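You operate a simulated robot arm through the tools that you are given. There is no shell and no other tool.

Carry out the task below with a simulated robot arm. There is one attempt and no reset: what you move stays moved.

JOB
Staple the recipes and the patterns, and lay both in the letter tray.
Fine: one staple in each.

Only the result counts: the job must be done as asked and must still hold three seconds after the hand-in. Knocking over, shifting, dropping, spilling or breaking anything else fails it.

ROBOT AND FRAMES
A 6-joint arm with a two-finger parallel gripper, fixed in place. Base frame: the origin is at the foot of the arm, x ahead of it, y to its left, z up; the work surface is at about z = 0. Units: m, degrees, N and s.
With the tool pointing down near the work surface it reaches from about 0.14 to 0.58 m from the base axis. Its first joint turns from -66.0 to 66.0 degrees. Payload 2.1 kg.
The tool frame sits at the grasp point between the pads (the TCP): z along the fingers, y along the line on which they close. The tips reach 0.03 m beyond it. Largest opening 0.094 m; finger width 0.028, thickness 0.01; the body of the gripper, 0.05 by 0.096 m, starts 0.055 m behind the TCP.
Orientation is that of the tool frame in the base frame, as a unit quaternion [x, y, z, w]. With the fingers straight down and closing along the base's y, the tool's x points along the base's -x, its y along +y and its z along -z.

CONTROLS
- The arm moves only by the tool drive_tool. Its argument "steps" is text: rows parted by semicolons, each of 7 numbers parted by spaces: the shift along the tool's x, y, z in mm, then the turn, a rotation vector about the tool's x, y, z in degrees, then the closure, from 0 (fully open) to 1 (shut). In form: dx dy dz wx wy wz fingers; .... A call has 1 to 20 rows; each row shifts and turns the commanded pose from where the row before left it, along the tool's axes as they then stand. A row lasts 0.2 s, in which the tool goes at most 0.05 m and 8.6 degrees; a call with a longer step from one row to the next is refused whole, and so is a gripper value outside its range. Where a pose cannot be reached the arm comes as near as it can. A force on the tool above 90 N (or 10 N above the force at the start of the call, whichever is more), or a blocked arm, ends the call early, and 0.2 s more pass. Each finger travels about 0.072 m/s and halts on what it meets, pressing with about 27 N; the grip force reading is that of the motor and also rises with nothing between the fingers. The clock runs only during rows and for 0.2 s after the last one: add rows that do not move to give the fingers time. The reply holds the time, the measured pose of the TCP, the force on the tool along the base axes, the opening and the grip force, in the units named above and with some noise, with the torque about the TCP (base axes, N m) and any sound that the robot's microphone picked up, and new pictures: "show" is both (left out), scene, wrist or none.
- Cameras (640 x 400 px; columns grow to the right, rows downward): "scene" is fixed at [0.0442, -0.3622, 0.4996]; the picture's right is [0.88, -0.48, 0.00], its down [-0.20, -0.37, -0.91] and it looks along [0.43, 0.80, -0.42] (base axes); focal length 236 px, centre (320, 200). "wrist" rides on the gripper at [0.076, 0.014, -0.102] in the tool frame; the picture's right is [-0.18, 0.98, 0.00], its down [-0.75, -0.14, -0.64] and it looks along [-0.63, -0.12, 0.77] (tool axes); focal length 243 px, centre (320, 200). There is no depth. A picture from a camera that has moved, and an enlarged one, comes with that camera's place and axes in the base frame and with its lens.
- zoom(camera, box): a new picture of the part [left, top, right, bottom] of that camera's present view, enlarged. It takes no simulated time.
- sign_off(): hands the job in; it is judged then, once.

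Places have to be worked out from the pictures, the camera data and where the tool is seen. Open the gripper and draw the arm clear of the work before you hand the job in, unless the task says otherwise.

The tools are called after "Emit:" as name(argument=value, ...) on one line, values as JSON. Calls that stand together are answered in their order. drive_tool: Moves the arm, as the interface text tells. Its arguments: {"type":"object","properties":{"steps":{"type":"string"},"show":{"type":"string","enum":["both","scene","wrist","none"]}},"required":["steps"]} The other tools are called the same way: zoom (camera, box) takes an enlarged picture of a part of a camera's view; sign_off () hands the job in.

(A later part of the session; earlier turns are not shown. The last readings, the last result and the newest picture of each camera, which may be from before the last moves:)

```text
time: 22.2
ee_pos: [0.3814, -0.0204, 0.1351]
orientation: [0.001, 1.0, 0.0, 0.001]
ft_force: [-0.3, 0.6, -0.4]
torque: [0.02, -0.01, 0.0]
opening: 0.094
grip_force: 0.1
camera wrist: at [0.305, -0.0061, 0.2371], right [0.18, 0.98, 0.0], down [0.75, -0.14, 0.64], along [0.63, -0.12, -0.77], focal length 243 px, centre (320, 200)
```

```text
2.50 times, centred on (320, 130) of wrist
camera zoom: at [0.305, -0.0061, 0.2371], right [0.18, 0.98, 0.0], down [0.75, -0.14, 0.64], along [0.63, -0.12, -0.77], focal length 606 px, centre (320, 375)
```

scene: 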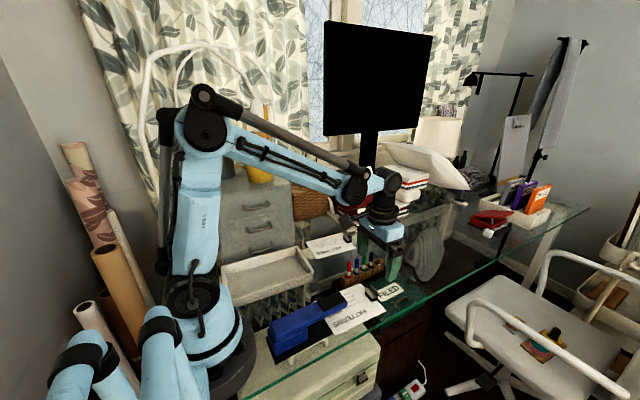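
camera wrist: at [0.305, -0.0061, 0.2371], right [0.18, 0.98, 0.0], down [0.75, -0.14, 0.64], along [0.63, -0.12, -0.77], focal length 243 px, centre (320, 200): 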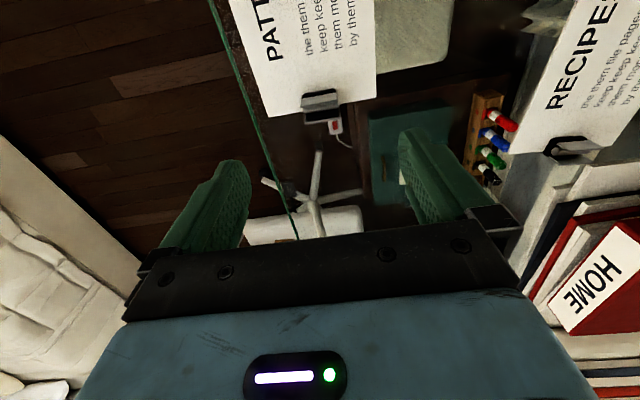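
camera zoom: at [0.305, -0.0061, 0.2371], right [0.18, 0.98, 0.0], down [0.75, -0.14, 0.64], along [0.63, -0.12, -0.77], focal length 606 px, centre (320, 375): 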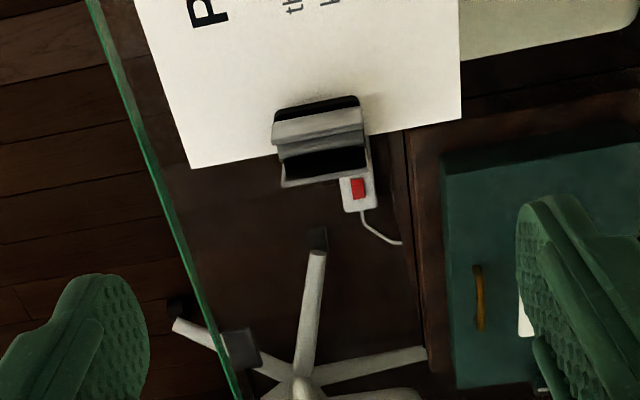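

PATTERNS lies in the mouth with its clip end on the glass. I'll close the fingers and move above the press pad at about (0.258, -0.028).

Emit:
drive_tool(steps="41 -2 0 0 0 0 0.5; 41 -3 0 0 0 0 1; 41 -3 0 0 0 0 1; 0 0 0 0 0 0 1; 0 0 0 0 0 0 1; 0 0 0 0 0 0 1", show="both")

Emit:
zoom(camera="scene", box=[260, 240, 400, 340])

Emit:
zoom(camera="wrist", box=[220, 60, 420, 240])

```text
time: 23.6
ee_pos: [0.2576, -0.0284, 0.1341]
orientation: [0.0, 1.0, 0.0, -0.001]
ft_force: [0.0, 0.3, -1.1]
torque: [-0.02, -0.01, -0.02]
opening: 0.0
grip_force: 27.1
camera wrist: at [0.1818, -0.014, 0.2371], right [0.18, 0.98, 0.0], down [0.75, -0.14, 0.64], along [0.63, -0.12, -0.77], focal length 243 px, centre (320, 200)
```

scene: 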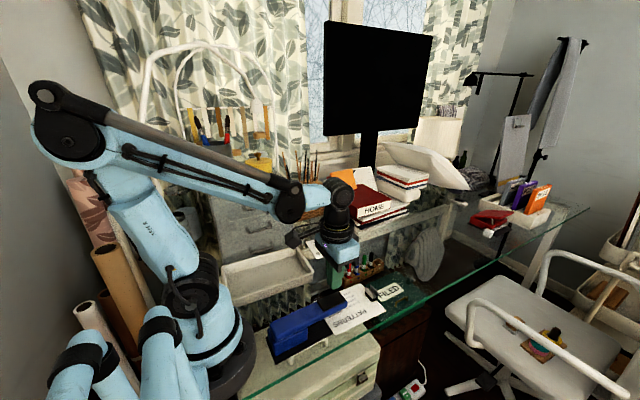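
wrist: 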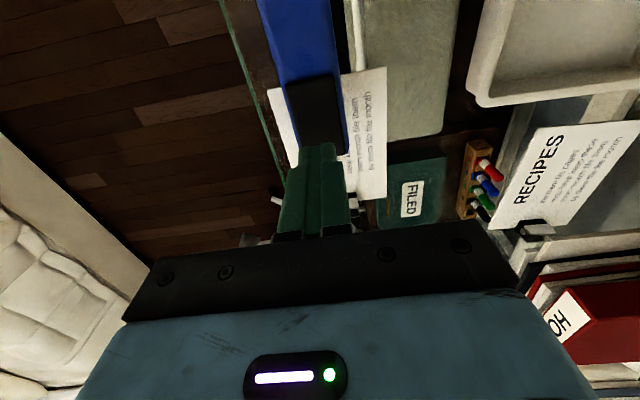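

```text
4.00 times, centred on (330, 290) of scene
camera zoom: at [0.0442, -0.3622, 0.4996], right [0.88, -0.48, 0.0], down [-0.2, -0.37, -0.91], along [0.43, 0.8, -0.42], focal length 944 px, centre (280, -160)
```

zoom: 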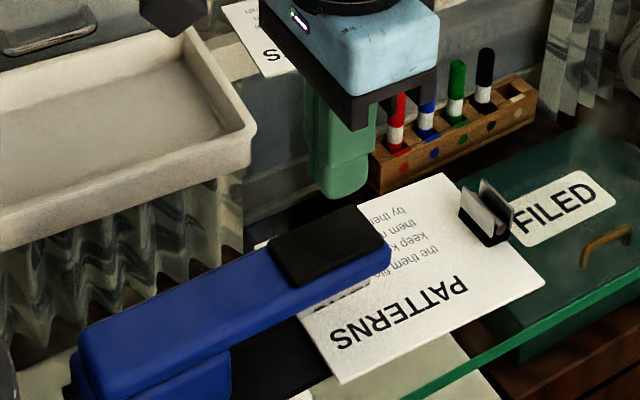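

```text
2.22 times, centred on (320, 150) of wrist
camera zoom: at [0.1818, -0.014, 0.2371], right [0.18, 0.98, 0.0], down [0.75, -0.14, 0.64], along [0.63, -0.12, -0.77], focal length 539 px, centre (320, 311)
```

zoom: 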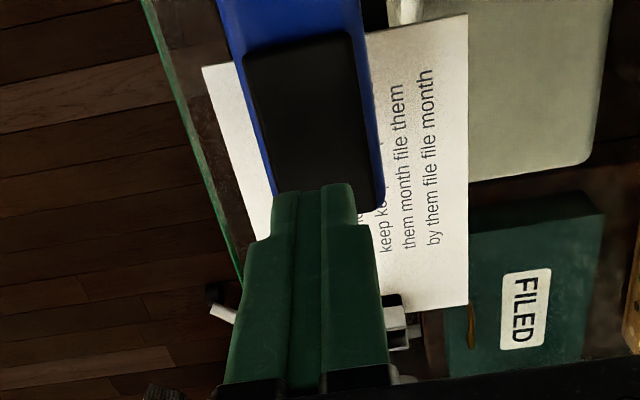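

The fingers are over the pad, which is centred at about y=-0.029. I'll come down to just above its top (z≈0.062) and then lower in small steps to find contact.

Emit:
drive_tool(steps="0 0 20 0 0 0 1; 0 0 14 0 0 0 1; 0 0 3 0 0 0 1; 0 0 2 0 0 0 1; 0 0 2 0 0 0 1; 0 0 2 0 0 0 1; 0 0 0 0 0 0 1", show="scene")

Emit:
zoom(camera="scene", box=[280, 260, 390, 335])

```text
time: 25.2
ee_pos: [0.2585, -0.0292, 0.092]
orientation: [0.001, 1.0, 0.0, 0.0]
ft_force: [0.3, 0.4, 1.6]
torque: [0.04, 0.01, -0.01]
opening: 0.0002
grip_force: 27.1
```

scene: 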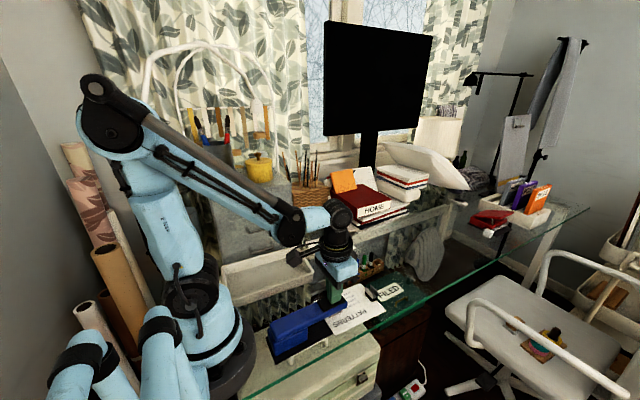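

```text
5.33 times, centred on (335, 298) of scene
camera zoom: at [0.0442, -0.3622, 0.4996], right [0.88, -0.48, 0.0], down [-0.2, -0.37, -0.91], along [0.43, 0.8, -0.42], focal length 1259 px, centre (240, -320)
```

zoom: 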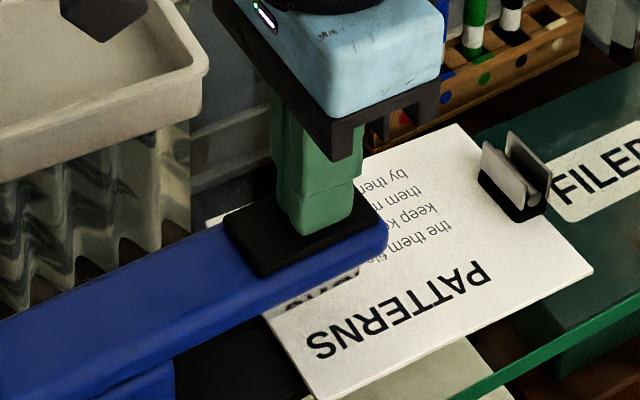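

The tips are at the pad surface. I'll press down steadily in 2 mm steps, watching the force and the microphone.

Emit:
drive_tool(steps="0 0 2 0 0 0 1; 0 0 2 0 0 0 1; 0 0 2 0 0 0 1; 0 0 0 0 0 0 1", show="none")

```text
time: 26.2
ee_pos: [0.2596, -0.0286, 0.0853]
orientation: [0.001, 1.0, 0.0, 0.0]
ft_force: [1.7, -2.3, 6.2]
torque: [-0.05, 0.06, 0.0]
opening: 0.0001
grip_force: 26.9
```

Emit:
drive_tool(steps="0 0 2 0 0 0 1; 0 0 2 0 0 0 1; 0 0 2 0 0 0 1; 0 0 2 0 0 0 1; 0 0 0 0 0 0 1", show="scene")

Emit:
zoom(camera="scene", box=[270, 260, 390, 340])

```text
time: 27.4
ee_pos: [0.2584, -0.029, 0.0761]
orientation: [0.0, 1.0, 0.0, 0.0]
ft_force: [0.6, -0.6, 29.4]
torque: [-0.01, 0.37, -0.02]
opening: 0.0
grip_force: 26.9
```

scene: 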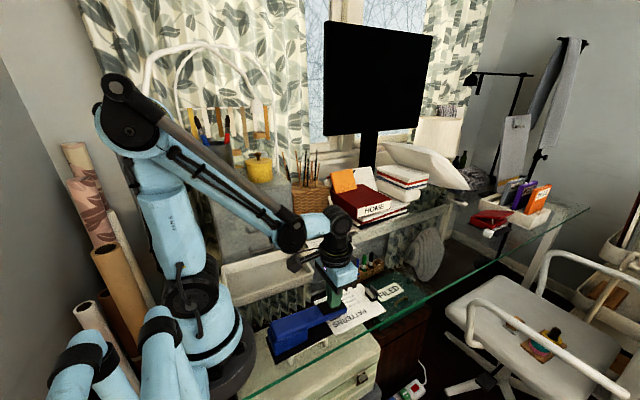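

```text
5.00 times, centred on (330, 300) of scene
camera zoom: at [0.0441, -0.3622, 0.4996], right [0.88, -0.48, 0.0], down [-0.2, -0.37, -0.91], along [0.43, 0.8, -0.42], focal length 1180 px, centre (270, -300)
```

zoom: 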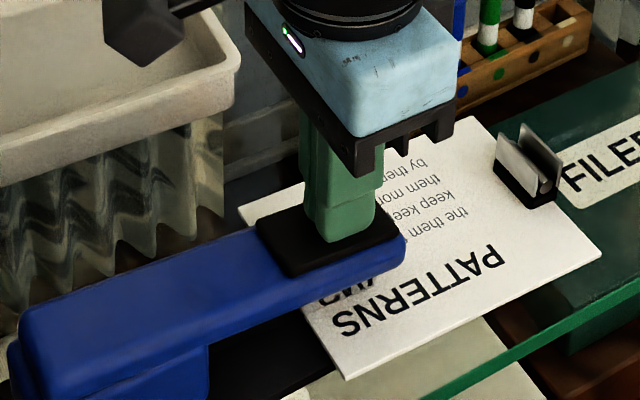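

The arm has come down about 16 mm and the force is 29 N. I'll keep pressing in small steps until the staple fires.

Emit:
drive_tool(steps="0 0 1.5 0 0 0 1; 0 0 1.5 0 0 0 1; 0 0 0 0 0 0 1", show="none")

```text
time: 28.0
ee_pos: [0.2595, -0.0283, 0.0758]
orientation: [0.0, 1.0, 0.0, -0.004]
ft_force: [-2.5, 1.7, 51.5]
torque: [-0.01, 0.81, -0.12]
opening: 0.0001
grip_force: 27.2
stopped in row 2: the force on the tool passed its limit at 101 N (the readings are from after the stop); the commanded pose is now the measured one
```

The force limit tripped at 101 N with no sound reported. I'll look closely at the stapler before doing anything more.

Emit:
zoom(camera="scene", box=[315, 290, 365, 325])

Emit:
zoom(camera="scene", box=[260, 290, 350, 365])

Emit:
zoom(camera="wrist", box=[200, 0, 440, 240])

```text
11.43 times, centred on (340, 308) of scene
camera zoom: at [0.0441, -0.3621, 0.4996], right [0.88, -0.48, 0.0], down [-0.2, -0.37, -0.91], along [0.43, 0.8, -0.42], focal length 2698 px, centre (91, -1029)
```

zoom: 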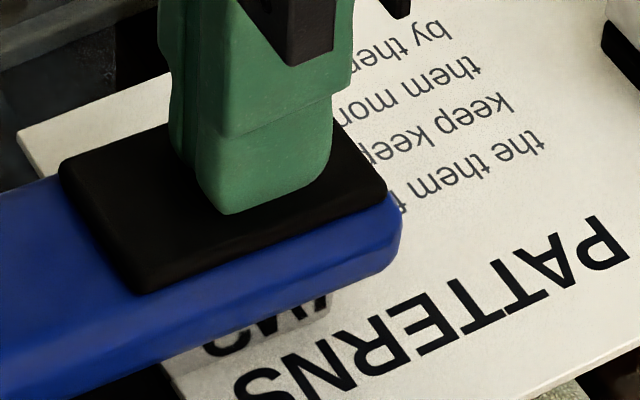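

```text
5.33 times, centred on (305, 328) of scene
camera zoom: at [0.0441, -0.3621, 0.4996], right [0.88, -0.48, 0.0], down [-0.2, -0.37, -0.91], along [0.43, 0.8, -0.42], focal length 1259 px, centre (400, -480)
```

zoom: 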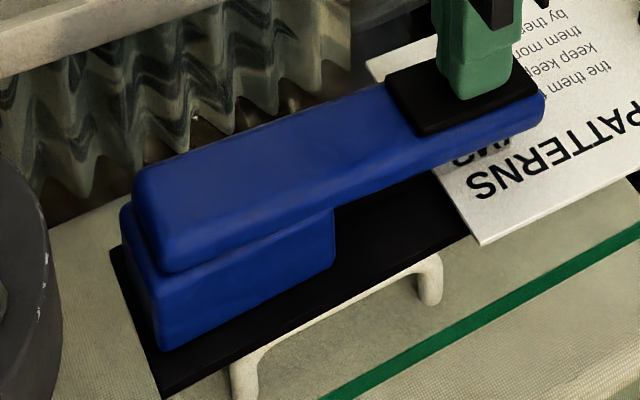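

```text
1.67 times, centred on (320, 120) of wrist
camera zoom: at [0.1828, -0.014, 0.1795], right [0.18, 0.98, 0.0], down [0.76, -0.14, 0.64], along [0.63, -0.12, -0.77], focal length 404 px, centre (320, 333)
```

zoom: 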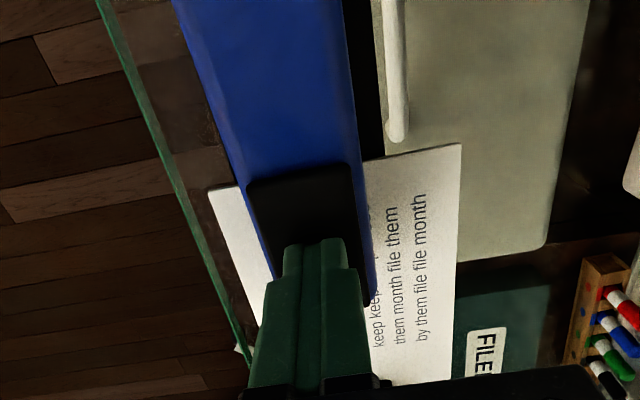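

The magazine now touches the page: its underside is down at z≈0.007. I'll rise off the pad and check whether a staple is in the page before any second press.

Emit:
drive_tool(steps="0 0 -5 0 0 0 1; 0 0 -10 0 0 0 1; 0 0 -15 0 0 0 1; 0 0 -25 0 0 0 1; 0 0 -30 0 0 0 1; 0 0 0 0 0 0 1", show="both")

Emit:
zoom(camera="scene", box=[315, 290, 365, 325])

```text
time: 29.4
ee_pos: [0.2596, -0.0284, 0.1606]
orientation: [0.0, 1.0, 0.001, -0.003]
ft_force: [-0.2, 0.0, 0.6]
torque: [0.04, 0.02, 0.01]
opening: 0.0
grip_force: 27.1
camera wrist: at [0.1832, -0.0135, 0.2636], right [0.18, 0.98, 0.0], down [0.76, -0.14, 0.64], along [0.63, -0.12, -0.77], focal length 243 px, centre (320, 200)
```

scene: 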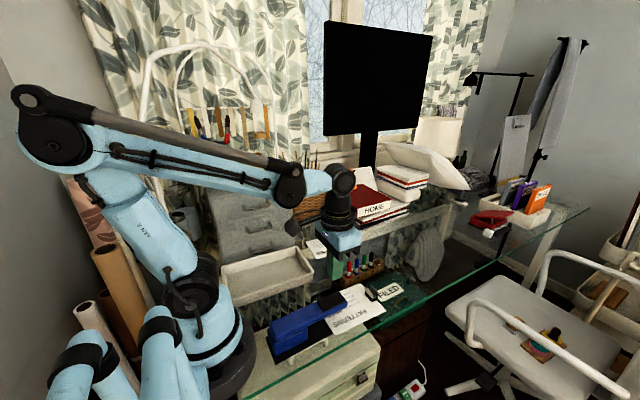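
wrist: 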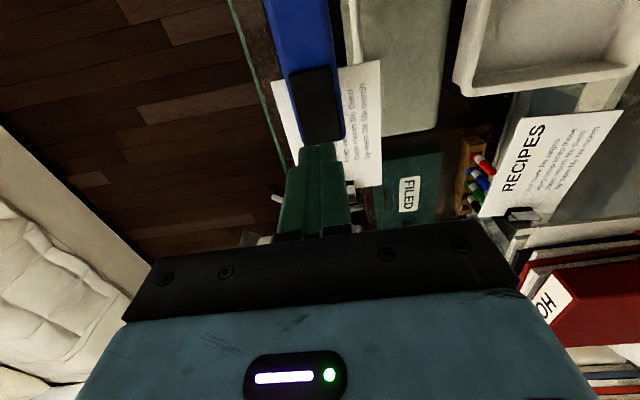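

```text
11.43 times, centred on (340, 308) of scene
camera zoom: at [0.0442, -0.3622, 0.4996], right [0.88, -0.48, 0.0], down [-0.2, -0.37, -0.91], along [0.43, 0.8, -0.42], focal length 2698 px, centre (91, -1029)
```

zoom: 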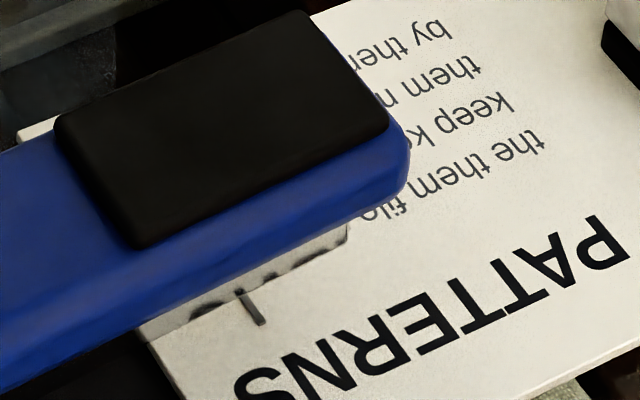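

A dark bar on the page beneath the magazine looks like the staple. I'll zoom further to confirm.

Emit:
zoom(camera="scene", box=[324, 308, 348, 326])

Emit:
zoom(camera="scene", box=[320, 250, 420, 330])

```text
16.00 times, centred on (336, 317) of scene
camera zoom: at [0.0442, -0.3622, 0.4996], right [0.88, -0.48, 0.0], down [-0.2, -0.37, -0.91], along [0.43, 0.8, -0.42], focal length 3777 px, centre (64, -1672)
```

zoom: 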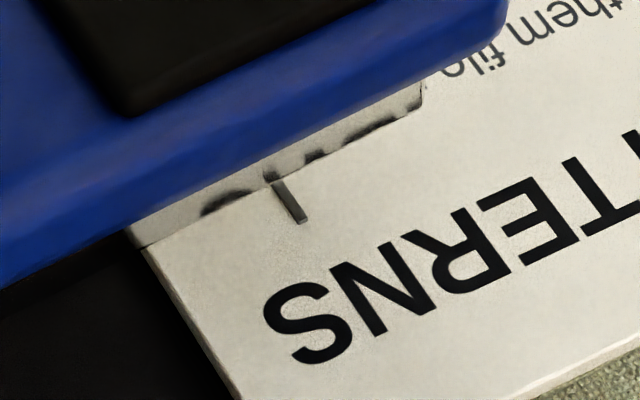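

```text
5.00 times, centred on (370, 290) of scene
camera zoom: at [0.0442, -0.3622, 0.4996], right [0.88, -0.48, 0.0], down [-0.2, -0.37, -0.91], along [0.43, 0.8, -0.42], focal length 1180 px, centre (70, -250)
```

zoom: 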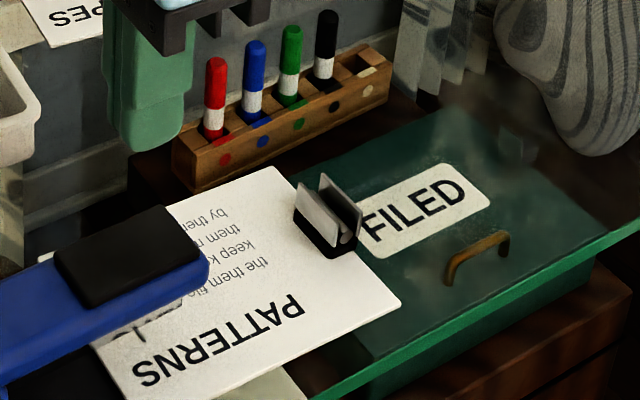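

The staple is clearly visible in PATTERNS, so one press was enough. I'll open the gripper and hover over the PATTERNS clip at about (0.380, -0.020).

Emit:
drive_tool(steps="-40 3 0 0 0 0 0.5; -40 3 0 0 0 0 0; -41 2 0 0 0 0 0; 0 0 30 0 0 0 0; 0 0 35 0 0 0 0; 0 0 0 0 0 0 0; 0 0 0 0 0 0 0", show="wrist")

Emit:
zoom(camera="wrist", box=[250, 70, 390, 180])

```text
time: 31.0
ee_pos: [0.3794, -0.0192, 0.0942]
orientation: [0.0, 1.0, 0.0, -0.003]
ft_force: [0.2, 0.6, -0.2]
torque: [-0.02, -0.01, 0.04]
opening: 0.0938
grip_force: 0.1
camera wrist: at [0.3033, -0.0056, 0.1972], right [0.18, 0.98, 0.0], down [0.76, -0.14, 0.64], along [0.63, -0.12, -0.77], focal length 243 px, centre (320, 200)
```

wrist: 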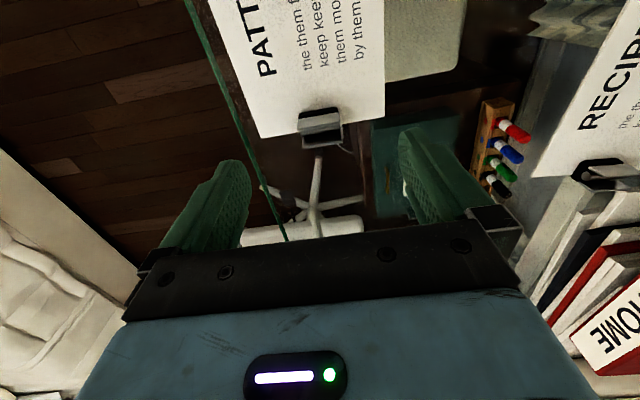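

```text
3.64 times, centred on (320, 125) of wrist
camera zoom: at [0.3033, -0.0056, 0.1972], right [0.18, 0.98, 0.0], down [0.76, -0.14, 0.64], along [0.63, -0.12, -0.77], focal length 882 px, centre (320, 473)
```

zoom: 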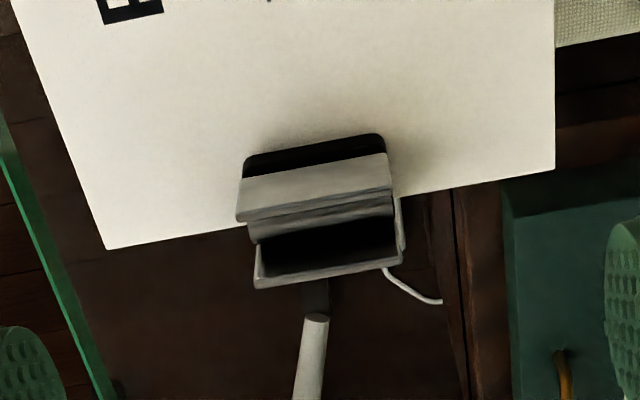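

The clip is centred at (0.382, -0.0205). I'll descend, grip it, lift 7 mm and pull the page straight out along +x.

Emit:
drive_tool(steps="-2.5 -1.3 20 0 0 0 0; 0 0 20 0 0 0 0; 0 0 16 0 0 0 0; 0 0 0 0 0 0 0; 0 0 0 0 0 0 0.5; 0 0 0 0 0 0 0.7; 0 0 0 0 0 0 1; 0 0 0 0 0 0 1; 0 0 0 0 0 0 1; 0 0 -3 0 0 0 1; 0 0 -4 0 0 0 1; 0 0 0 0 0 0 1", show="both")

Emit:
zoom(camera="scene", box=[310, 270, 400, 335])

```text
time: 33.6
ee_pos: [0.3824, -0.0222, 0.0469]
orientation: [0.0, 1.0, 0.0, -0.003]
ft_force: [0.1, 0.0, -1.3]
torque: [0.02, -0.02, 0.0]
opening: 0.0313
grip_force: 27.5
camera wrist: at [0.3055, -0.0071, 0.1493], right [0.18, 0.98, 0.0], down [0.76, -0.14, 0.64], along [0.63, -0.12, -0.77], focal length 243 px, centre (320, 200)
```

scene: 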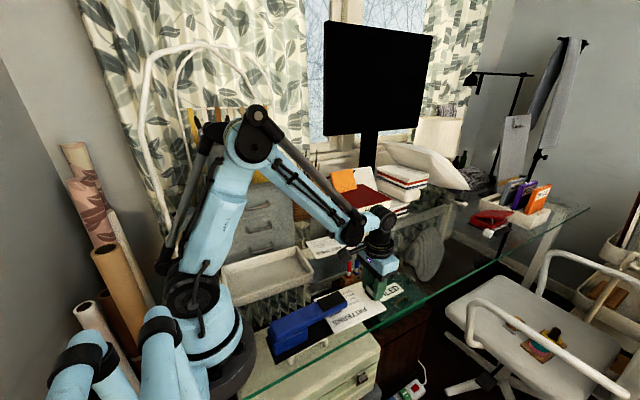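
wrist: 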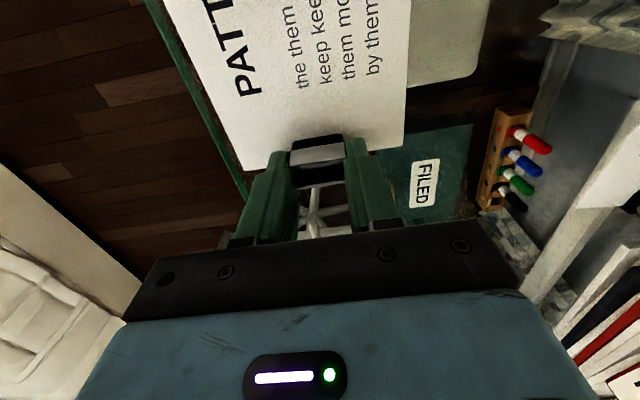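

```text
6.15 times, centred on (355, 302) of scene
camera zoom: at [0.0442, -0.3622, 0.4996], right [0.88, -0.48, 0.0], down [-0.2, -0.37, -0.91], along [0.43, 0.8, -0.42], focal length 1453 px, centre (105, -431)
```

zoom: 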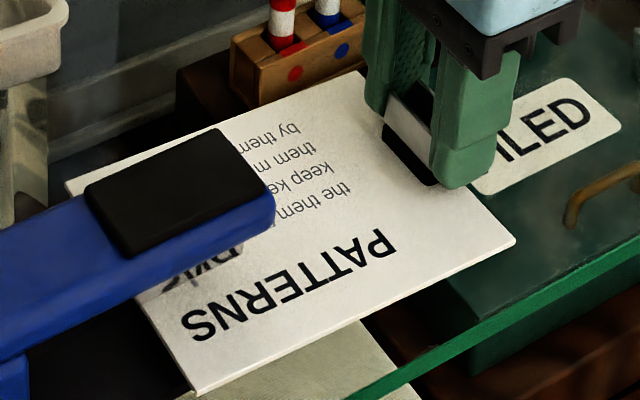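

The page is free of the base plate. I'll pull it out along +x by 80 mm and then lift it well above the stapler.

Emit:
drive_tool(steps="-8 0 0 0 0 0 1; -16 0 0 0 0 0 1; -18 0 0 0 0 0 1; -18 0 0 0 0 0 1; -20 0 0 0 0 0 1; 0 0 -20 0 0 0 1; 0 0 -30 0 0 0 1; 0 0 -30 0 0 0 1; 0 0 -10 0 0 0 1; 0 0 0 0 0 0 1", show="both")

Emit:
zoom(camera="scene", box=[260, 210, 420, 320])

```text
time: 35.8
ee_pos: [0.4625, -0.0212, 0.1356]
orientation: [0.0, 1.0, 0.001, -0.003]
ft_force: [0.8, 0.1, 0.1]
torque: [0.02, -0.04, 0.03]
opening: 0.0316
grip_force: 27.0
camera wrist: at [0.3859, -0.0069, 0.2387], right [0.18, 0.98, 0.0], down [0.76, -0.14, 0.64], along [0.63, -0.12, -0.77], focal length 243 px, centre (320, 200)
```

scene: 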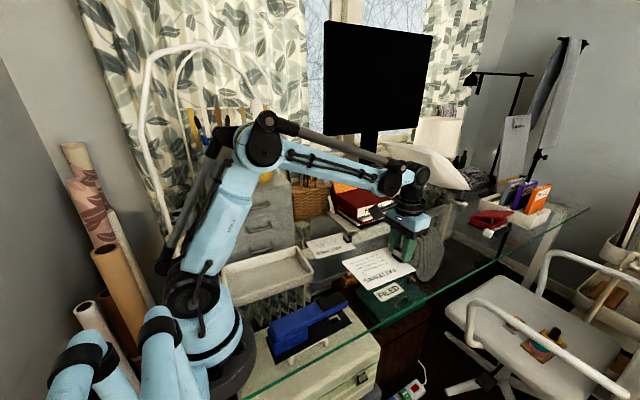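
wrist: 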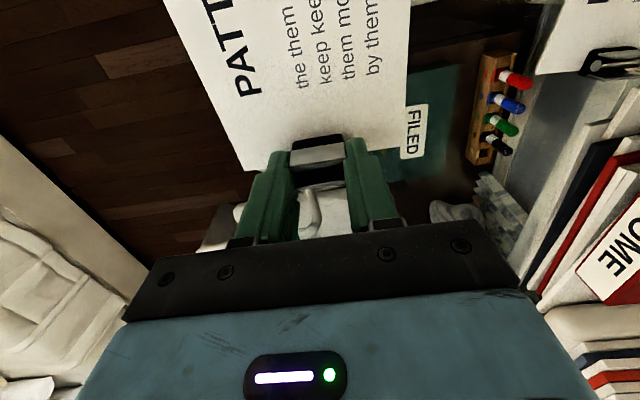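

```text
3.64 times, centred on (340, 265) of scene
camera zoom: at [0.0442, -0.3622, 0.4996], right [0.88, -0.48, 0.0], down [-0.2, -0.37, -0.91], along [0.43, 0.8, -0.42], focal length 858 px, centre (247, -36)
```

zoom: 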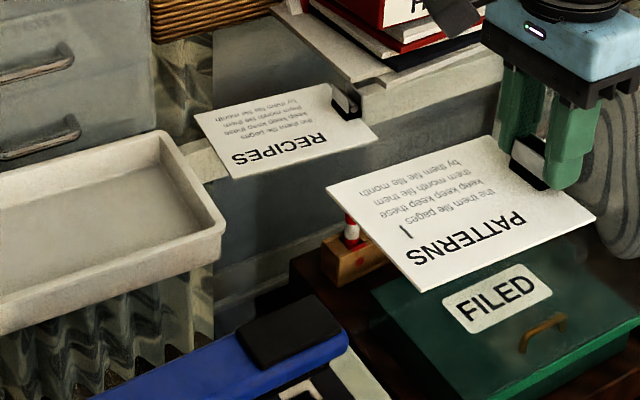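

The staple shows clearly on the lifted page. Before placing it, I'll zoom in on the tray to fix its inner outline.

Emit:
zoom(camera="scene", box=[270, 235, 325, 290])

Emit:
zoom(camera="scene", box=[215, 240, 275, 312])

```text
7.27 times, centred on (298, 262) of scene
camera zoom: at [0.0442, -0.3622, 0.4996], right [0.88, -0.48, 0.0], down [-0.2, -0.37, -0.91], along [0.43, 0.8, -0.42], focal length 1717 px, centre (484, -254)
```

zoom: 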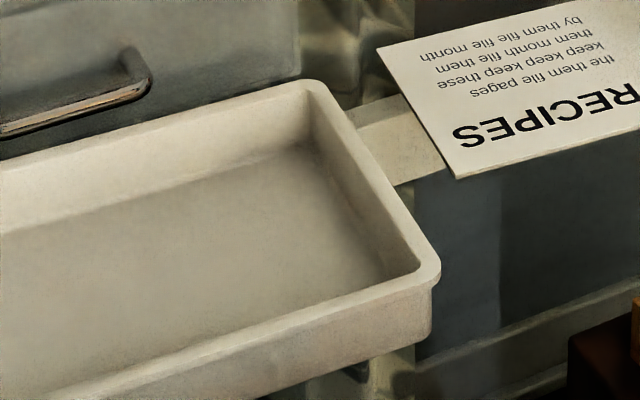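

```text
5.56 times, centred on (245, 276) of scene
camera zoom: at [0.0442, -0.3622, 0.4996], right [0.88, -0.48, 0.0], down [-0.2, -0.37, -0.91], along [0.43, 0.8, -0.42], focal length 1311 px, centre (737, -222)
```

zoom: 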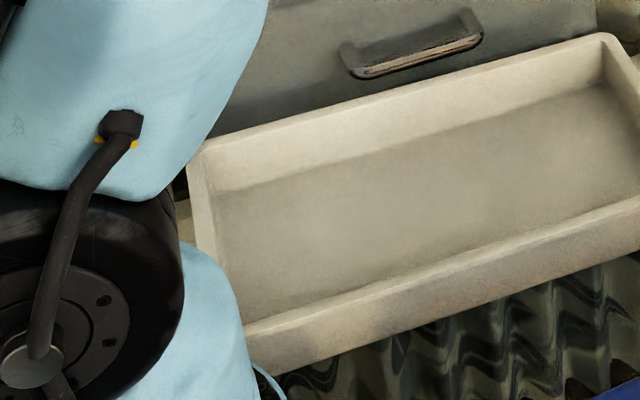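

The tray's inner floor runs from x≈0.056 to 0.27, about 0.124 m wide. Its axis is yawed about -3.8° and its centreline is y≈0.177 at x=0.248; the rim is at z≈0.032. I'll carry PATTERNS above the +x end of the tray, match the yaw and check the alignment.

Emit:
drive_tool(steps="21 40 0 0 0 0 1; 21 40 0 0 0 0 1; 21 41 0 0 0 0 1; 38 19 0 0 0 0 1; 38 19 0 0 0 0 1; 38 20 0 0 0 0 1; 37.5 19.2 0 0 0 3.8 1; 0 0 0 0 0 0 1; 0 0 0 0 0 0 1", show="both")

Emit:
zoom(camera="scene", box=[200, 200, 340, 320])

Emit:
zoom(camera="wrist", box=[160, 0, 440, 220])

```text
time: 37.8
ee_pos: [0.247, 0.1768, 0.136]
orientation: [0.034, 0.999, 0.0, -0.002]
ft_force: [-0.5, 0.2, 0.1]
torque: [0.01, -0.04, -0.04]
opening: 0.0315
grip_force: 27.1
camera wrist: at [0.1722, 0.196, 0.2405], right [0.25, 0.97, 0.0], down [0.75, -0.19, 0.64], along [0.62, -0.16, -0.77], focal length 243 px, centre (320, 200)
```

scene: 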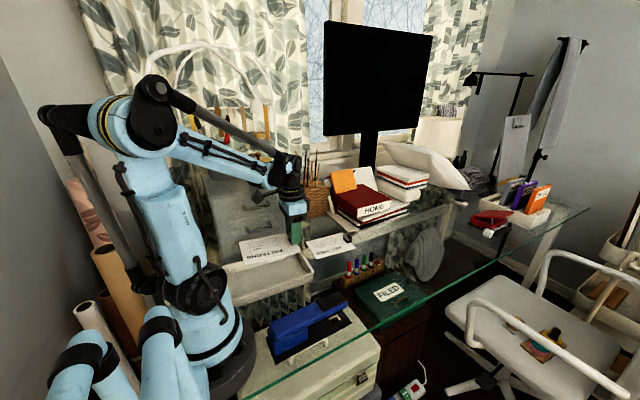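
wrist: 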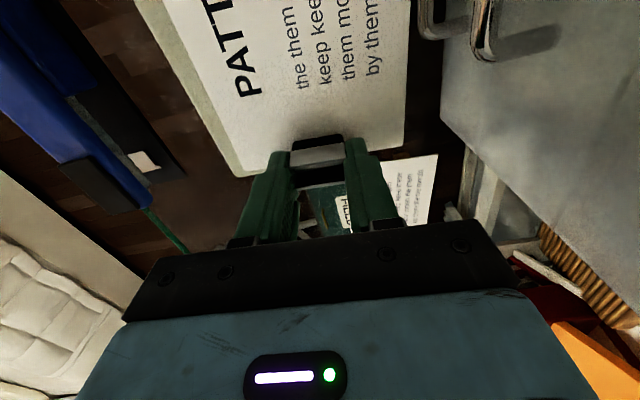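

```text
3.33 times, centred on (270, 260) of scene
camera zoom: at [0.0442, -0.3622, 0.4996], right [0.88, -0.48, 0.0], down [-0.2, -0.37, -0.91], along [0.43, 0.8, -0.42], focal length 787 px, centre (487, 0)
```

zoom: 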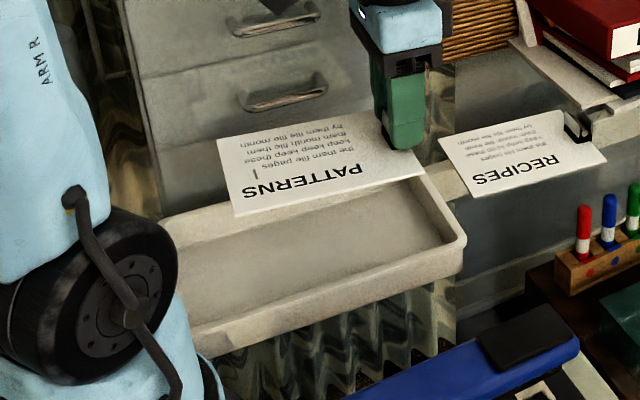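

```text
1.82 times, centred on (300, 110) of wrist
camera zoom: at [0.1722, 0.196, 0.2405], right [0.25, 0.97, 0.0], down [0.75, -0.19, 0.64], along [0.62, -0.16, -0.77], focal length 441 px, centre (356, 364)
```

zoom: 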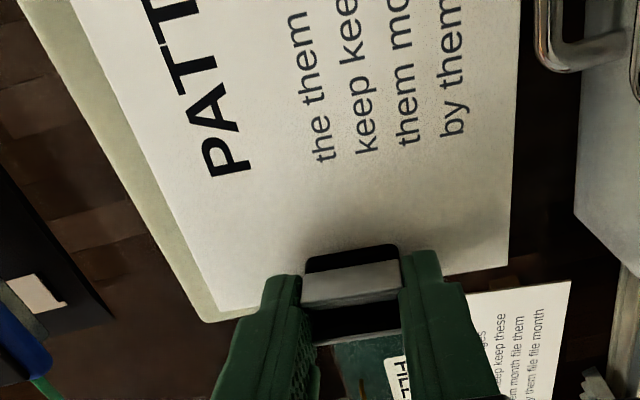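

Over the tray, the page looks parallel to it. I'll lower to just above the rim (page at z≈0.05) and recheck.

Emit:
drive_tool(steps="0 0 20 0 0 0 1; 0 0 15 0 0 0 1; 0 0 11 0 0 0 1; 0 0 0 0 0 0 1; 0 0 0 0 0 0 1", show="both")

Emit:
zoom(camera="scene", box=[210, 225, 330, 315])

Emit:
zoom(camera="wrist", box=[160, 0, 440, 220])

```text
time: 39.0
ee_pos: [0.2488, 0.1756, 0.0922]
orientation: [0.033, 0.999, 0.0, -0.003]
ft_force: [0.0, -0.2, -0.5]
torque: [0.04, -0.04, -0.03]
opening: 0.0311
grip_force: 27.0
camera wrist: at [0.1725, 0.1955, 0.1939], right [0.25, 0.97, 0.0], down [0.75, -0.19, 0.64], along [0.62, -0.16, -0.77], focal length 243 px, centre (320, 200)
```

scene: 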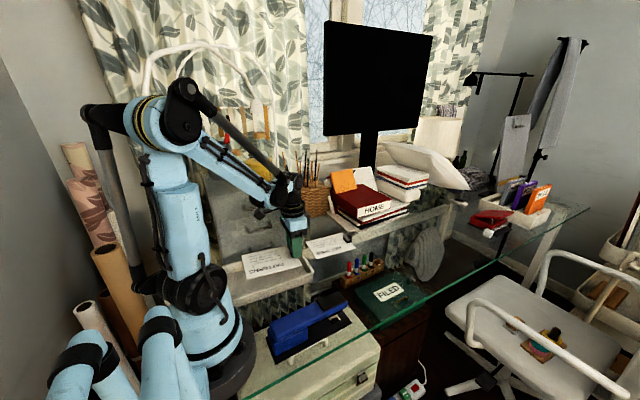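
wrist: 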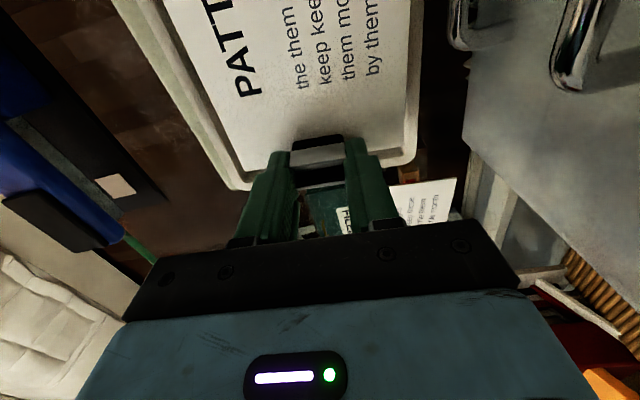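

```text
4.44 times, centred on (270, 270) of scene
camera zoom: at [0.0442, -0.3622, 0.4996], right [0.88, -0.48, 0.0], down [-0.2, -0.37, -0.91], along [0.43, 0.8, -0.42], focal length 1049 px, centre (542, -111)
```

zoom: 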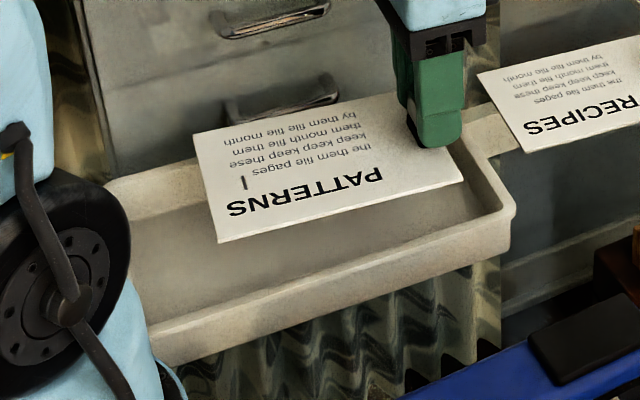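

```text
1.82 times, centred on (300, 110) of wrist
camera zoom: at [0.1725, 0.1955, 0.1939], right [0.25, 0.97, 0.0], down [0.75, -0.19, 0.64], along [0.62, -0.16, -0.77], focal length 441 px, centre (356, 364)
```

zoom: 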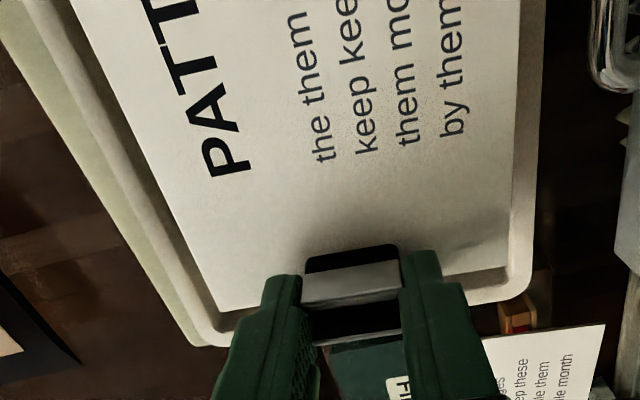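

The page sits inside the rim with about 8–9 mm to spare on each side. I'll lower it into the tray, slowing near the floor.

Emit:
drive_tool(steps="0 0 18 0 0 0 1; 0 0 15 0 0 0 1; 0 0 8 0 0 0 1; 0 0 3 0 0 0 1; 0 0 1 0 0 0 1; 0 0 1 0 0 0 1; 0 0 0 0 0 0 1", show="scene")

Emit:
zoom(camera="scene", box=[210, 225, 330, 315])

```text
time: 40.6
ee_pos: [0.2479, 0.1764, 0.0443]
orientation: [0.033, 0.999, 0.0, -0.003]
ft_force: [-0.1, 0.4, -0.4]
torque: [-0.02, -0.06, -0.01]
opening: 0.0314
grip_force: 27.0
```

scene: 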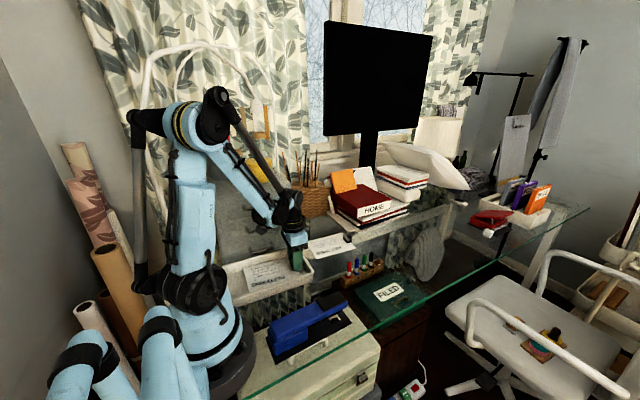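

```text
4.44 times, centred on (270, 270) of scene
camera zoom: at [0.0442, -0.3622, 0.4996], right [0.88, -0.48, 0.0], down [-0.2, -0.37, -0.91], along [0.43, 0.8, -0.42], focal length 1049 px, centre (542, -111)
```

zoom: 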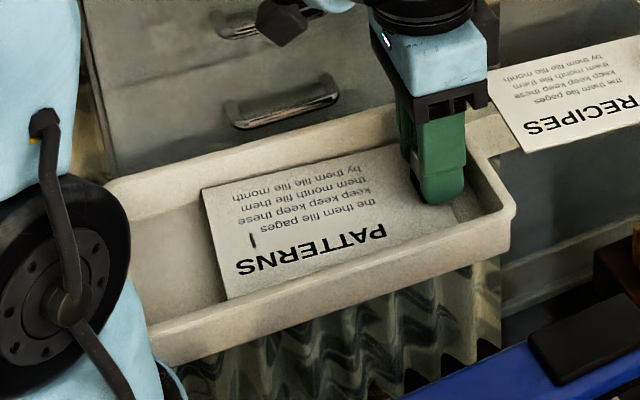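

The page is inside the tray and nearly down. I'll lower in 1 mm steps until I feel the floor.

Emit:
drive_tool(steps="0 0 1 0 0 0 1; 0 0 1 0 0 0 1; 0 0 1 0 0 0 1; 0 0 0 0 0 0 1", show="none")

```text
time: 41.6
ee_pos: [0.247, 0.1757, 0.0421]
orientation: [0.033, 0.999, 0.001, -0.002]
ft_force: [-2.5, -1.8, 20.3]
torque: [-0.04, -0.12, -0.01]
opening: 0.0317
grip_force: 26.9
```

The floor is reached. I'll back off 1.5 mm, open only partly so the fingers stay inside the tray, and rise straight up.

Emit:
drive_tool(steps="0 0 -1.5 0 0 0 1; 0 0 0 0 0 0 0.6; 0 0 0 0 0 0 0.5; 0 0 0 0 0 0 0.4; 0 0 0 0 0 0 0.4; 0 0 -8 0 0 0 0.4; 0 0 -20 0 0 0 0.4; 0 0 -35 0 0 0 0.4; 0 0 -40 0 0 0 0.4; 0 0 0 0 0 0 0.4", show="both")

Emit:
zoom(camera="scene", box=[210, 225, 330, 315])

Emit:
zoom(camera="wrist", box=[160, 0, 440, 220])

```text
time: 43.8
ee_pos: [0.2479, 0.178, 0.1471]
orientation: [0.033, 0.999, 0.0, -0.003]
ft_force: [0.0, -0.8, 0.4]
torque: [0.01, -0.02, -0.02]
opening: 0.0564
grip_force: 0.2
camera wrist: at [0.1728, 0.1967, 0.2498], right [0.25, 0.97, 0.0], down [0.75, -0.19, 0.64], along [0.62, -0.16, -0.77], focal length 243 px, centre (320, 200)
```

scene: 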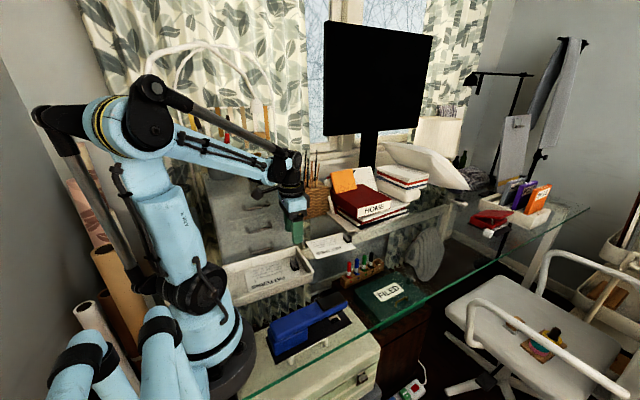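
wrist: 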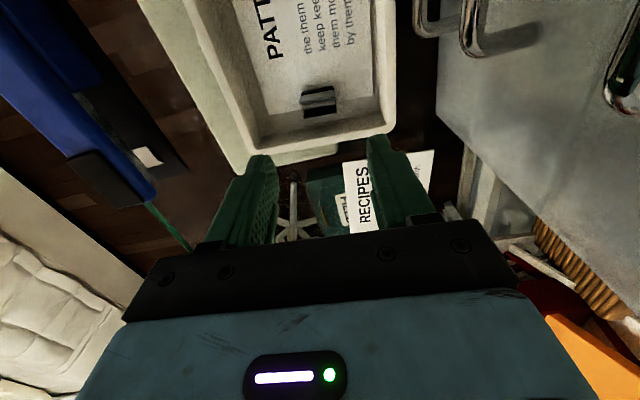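

```text
4.44 times, centred on (270, 270) of scene
camera zoom: at [0.0442, -0.3622, 0.4996], right [0.88, -0.48, 0.0], down [-0.2, -0.37, -0.91], along [0.43, 0.8, -0.42], focal length 1049 px, centre (542, -111)
```

zoom: 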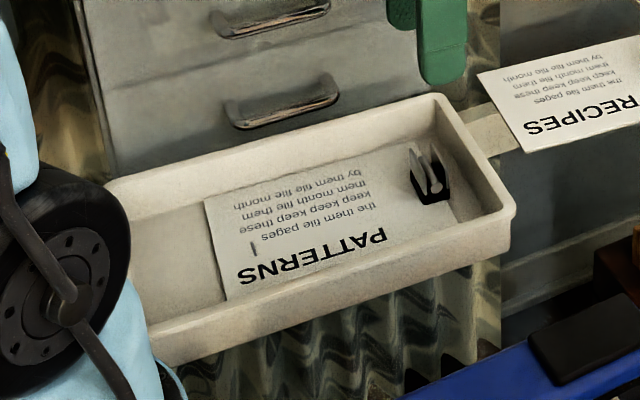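

```text
1.82 times, centred on (300, 110) of wrist
camera zoom: at [0.1728, 0.1967, 0.2498], right [0.25, 0.97, 0.0], down [0.75, -0.19, 0.64], along [0.62, -0.16, -0.77], focal length 441 px, centre (356, 364)
```

zoom: 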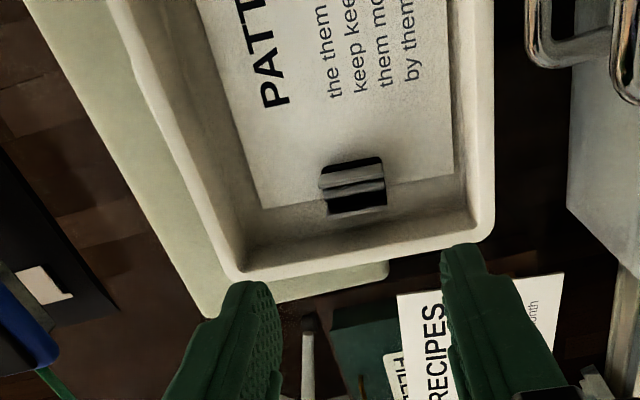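

PATTERNS lies flat in the tray with its staple visible. RECIPES' clip is at about (0.4716, 0.224), yawed about -4.7°, so I'll hover over it with the gripper open and matched in yaw.

Emit:
drive_tool(steps="-36.7 10.1 0 0 0 0 0.4; -36.7 10.1 7 0 0 0 0; -36.7 10.1 10 0 0 0 0; -36.7 10.1 10 0 0 0 0; -36.7 10.1 10 0 0 0 0; -36.7 10.2 10 0 0 0.9 0; 0 0 0 0 0 0 0; 0 0 0 0 0 0 0", show="both")

Emit:
zoom(camera="wrist", box=[260, 70, 400, 180])

Emit:
zoom(camera="scene", box=[290, 190, 410, 270])

```text
time: 45.6
ee_pos: [0.4716, 0.2239, 0.0982]
orientation: [0.04, 0.999, 0.0, -0.003]
ft_force: [0.2, 0.0, -0.4]
torque: [0.0, 0.0, 0.02]
opening: 0.094
grip_force: 0.0
camera wrist: at [0.3967, 0.2438, 0.2011], right [0.26, 0.96, 0.0], down [0.74, -0.2, 0.64], along [0.62, -0.17, -0.77], focal length 243 px, centre (320, 200)
```

scene: 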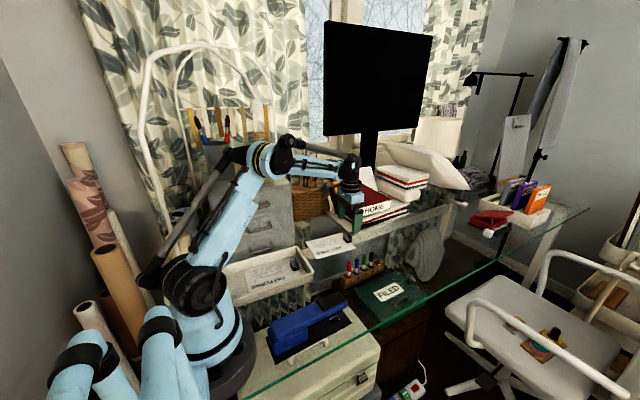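
wrist: 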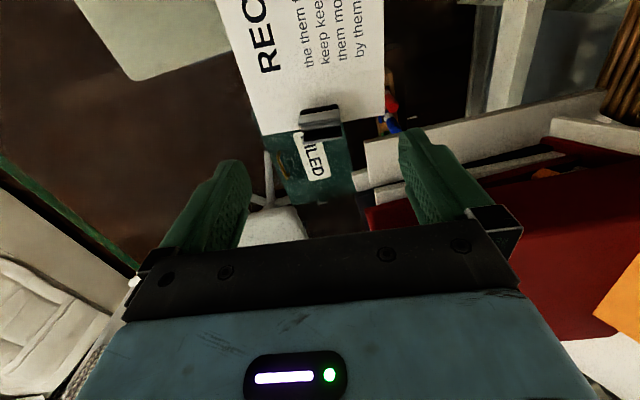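

```text
3.64 times, centred on (330, 125) of wrist
camera zoom: at [0.3967, 0.2438, 0.2011], right [0.26, 0.96, 0.0], down [0.74, -0.2, 0.64], along [0.62, -0.17, -0.77], focal length 882 px, centre (284, 473)
```

zoom: 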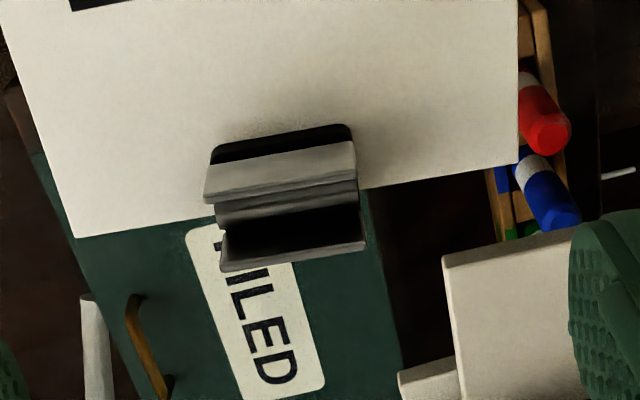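

```text
5.00 times, centred on (350, 230) of scene
camera zoom: at [0.0442, -0.3622, 0.4996], right [0.88, -0.48, 0.0], down [-0.2, -0.37, -0.91], along [0.43, 0.8, -0.42], focal length 1180 px, centre (170, 50)
```

zoom: 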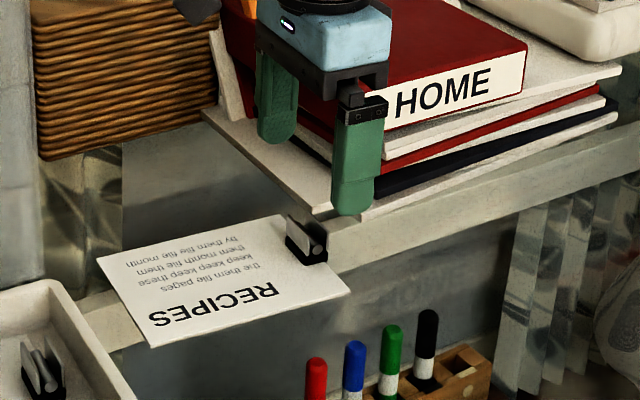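

The clip is centred at (0.473, 0.223) and the yaw matches. I'll descend, grip it and lift.

Emit:
drive_tool(steps="-1.5 -0.5 25 0 0 0 0; 0 0 20 0 0 0 0; 0 0 15 0 0 0 0; 0 0 0 0 0 0 0; 0 0 0 0 0 0 0.5; 0 0 0 0 0 0 0.7; 0 0 0 0 0 0 1; 0 0 0 0 0 0 1; 0 0 0 0 0 0 1; 0 0 -5 0 0 0 1; 0 0 -10 0 0 0 1; 0 0 -20 0 0 0 1; 0 0 -20 0 0 0 1; 0 0 0 0 0 0 1; 0 0 0 0 0 0 1", show="both")

Emit:
zoom(camera="scene", box=[280, 200, 400, 280])

```text
time: 48.8
ee_pos: [0.4731, 0.2218, 0.0934]
orientation: [0.04, 0.999, 0.0, -0.001]
ft_force: [-0.4, 1.1, -1.3]
torque: [-0.03, -0.02, -0.02]
opening: 0.0316
grip_force: 27.1
camera wrist: at [0.3977, 0.2426, 0.1958], right [0.26, 0.96, 0.0], down [0.74, -0.2, 0.64], along [0.62, -0.17, -0.77], focal length 243 px, centre (320, 200)
```

scene: 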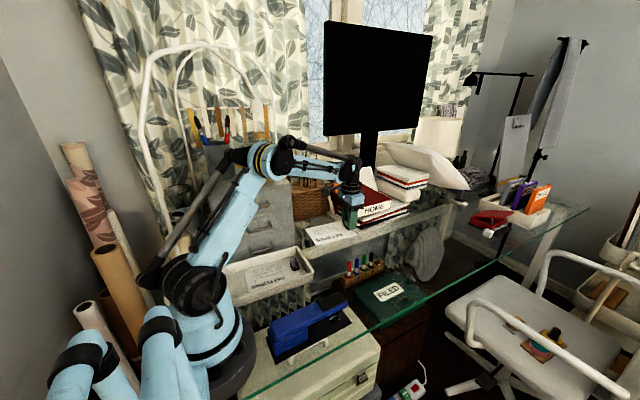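
wrist: 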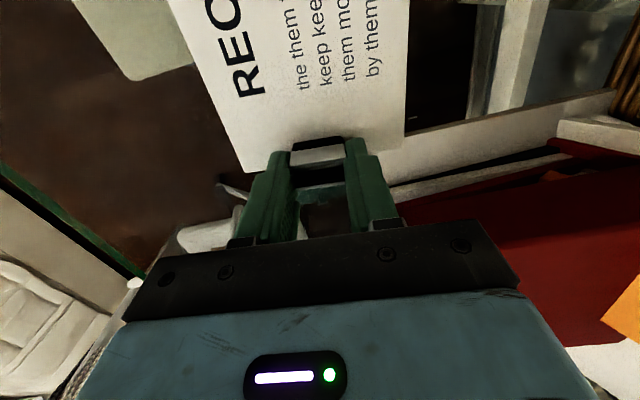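

```text
5.00 times, centred on (340, 240) of scene
camera zoom: at [0.0442, -0.3622, 0.4996], right [0.88, -0.48, 0.0], down [-0.2, -0.37, -0.91], along [0.43, 0.8, -0.42], focal length 1180 px, centre (220, 0)
```

zoom: 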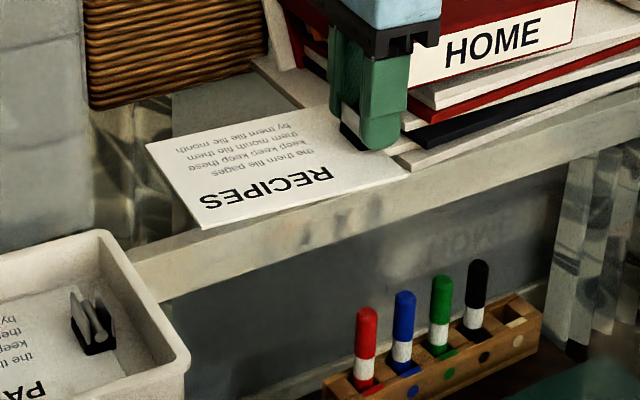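

RECIPES is held securely. I'll straighten the yaw, carry it to y≈-0.02 and lower to the same insertion height as before.

Emit:
drive_tool(steps="0 0 0 0 0 -4.7 1; 0 -40 0 0 0 0 1; 0 -40 0 0 0 0 1; 0 -40 0 0 0 0 1; 0 -41 0 0 0 0 1; 0 -41 0 0 0 0 1; 0 -40.5 0 0 0 0 1; 0 0 20 0 0 0 1; 0 0 18 0 0 0 1; 0 0 0 0 0 0 1; 0 0 0 0 0 0 1", show="scene")

Emit:
zoom(camera="scene", box=[300, 255, 430, 345])

```text
time: 51.2
ee_pos: [0.4741, -0.0209, 0.0537]
orientation: [0.0, 1.0, 0.001, -0.003]
ft_force: [0.6, -0.2, -1.0]
torque: [0.01, -0.04, -0.01]
opening: 0.0314
grip_force: 26.5
```

scene: 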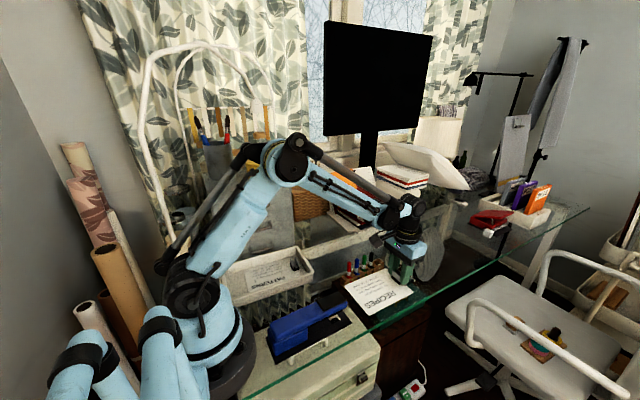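

```text
4.44 times, centred on (365, 300) of scene
camera zoom: at [0.0442, -0.3622, 0.4996], right [0.88, -0.48, 0.0], down [-0.2, -0.37, -0.91], along [0.43, 0.8, -0.42], focal length 1049 px, centre (120, -244)
```

zoom: 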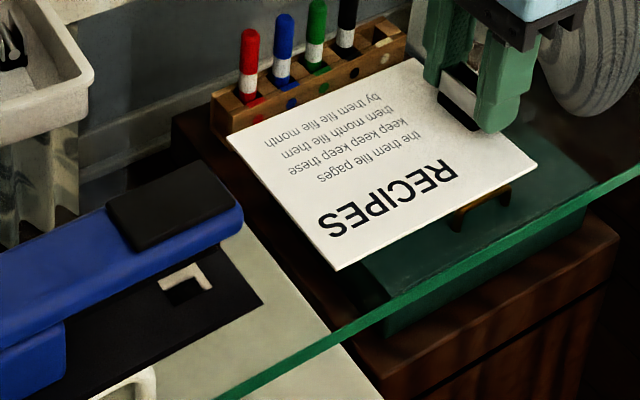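

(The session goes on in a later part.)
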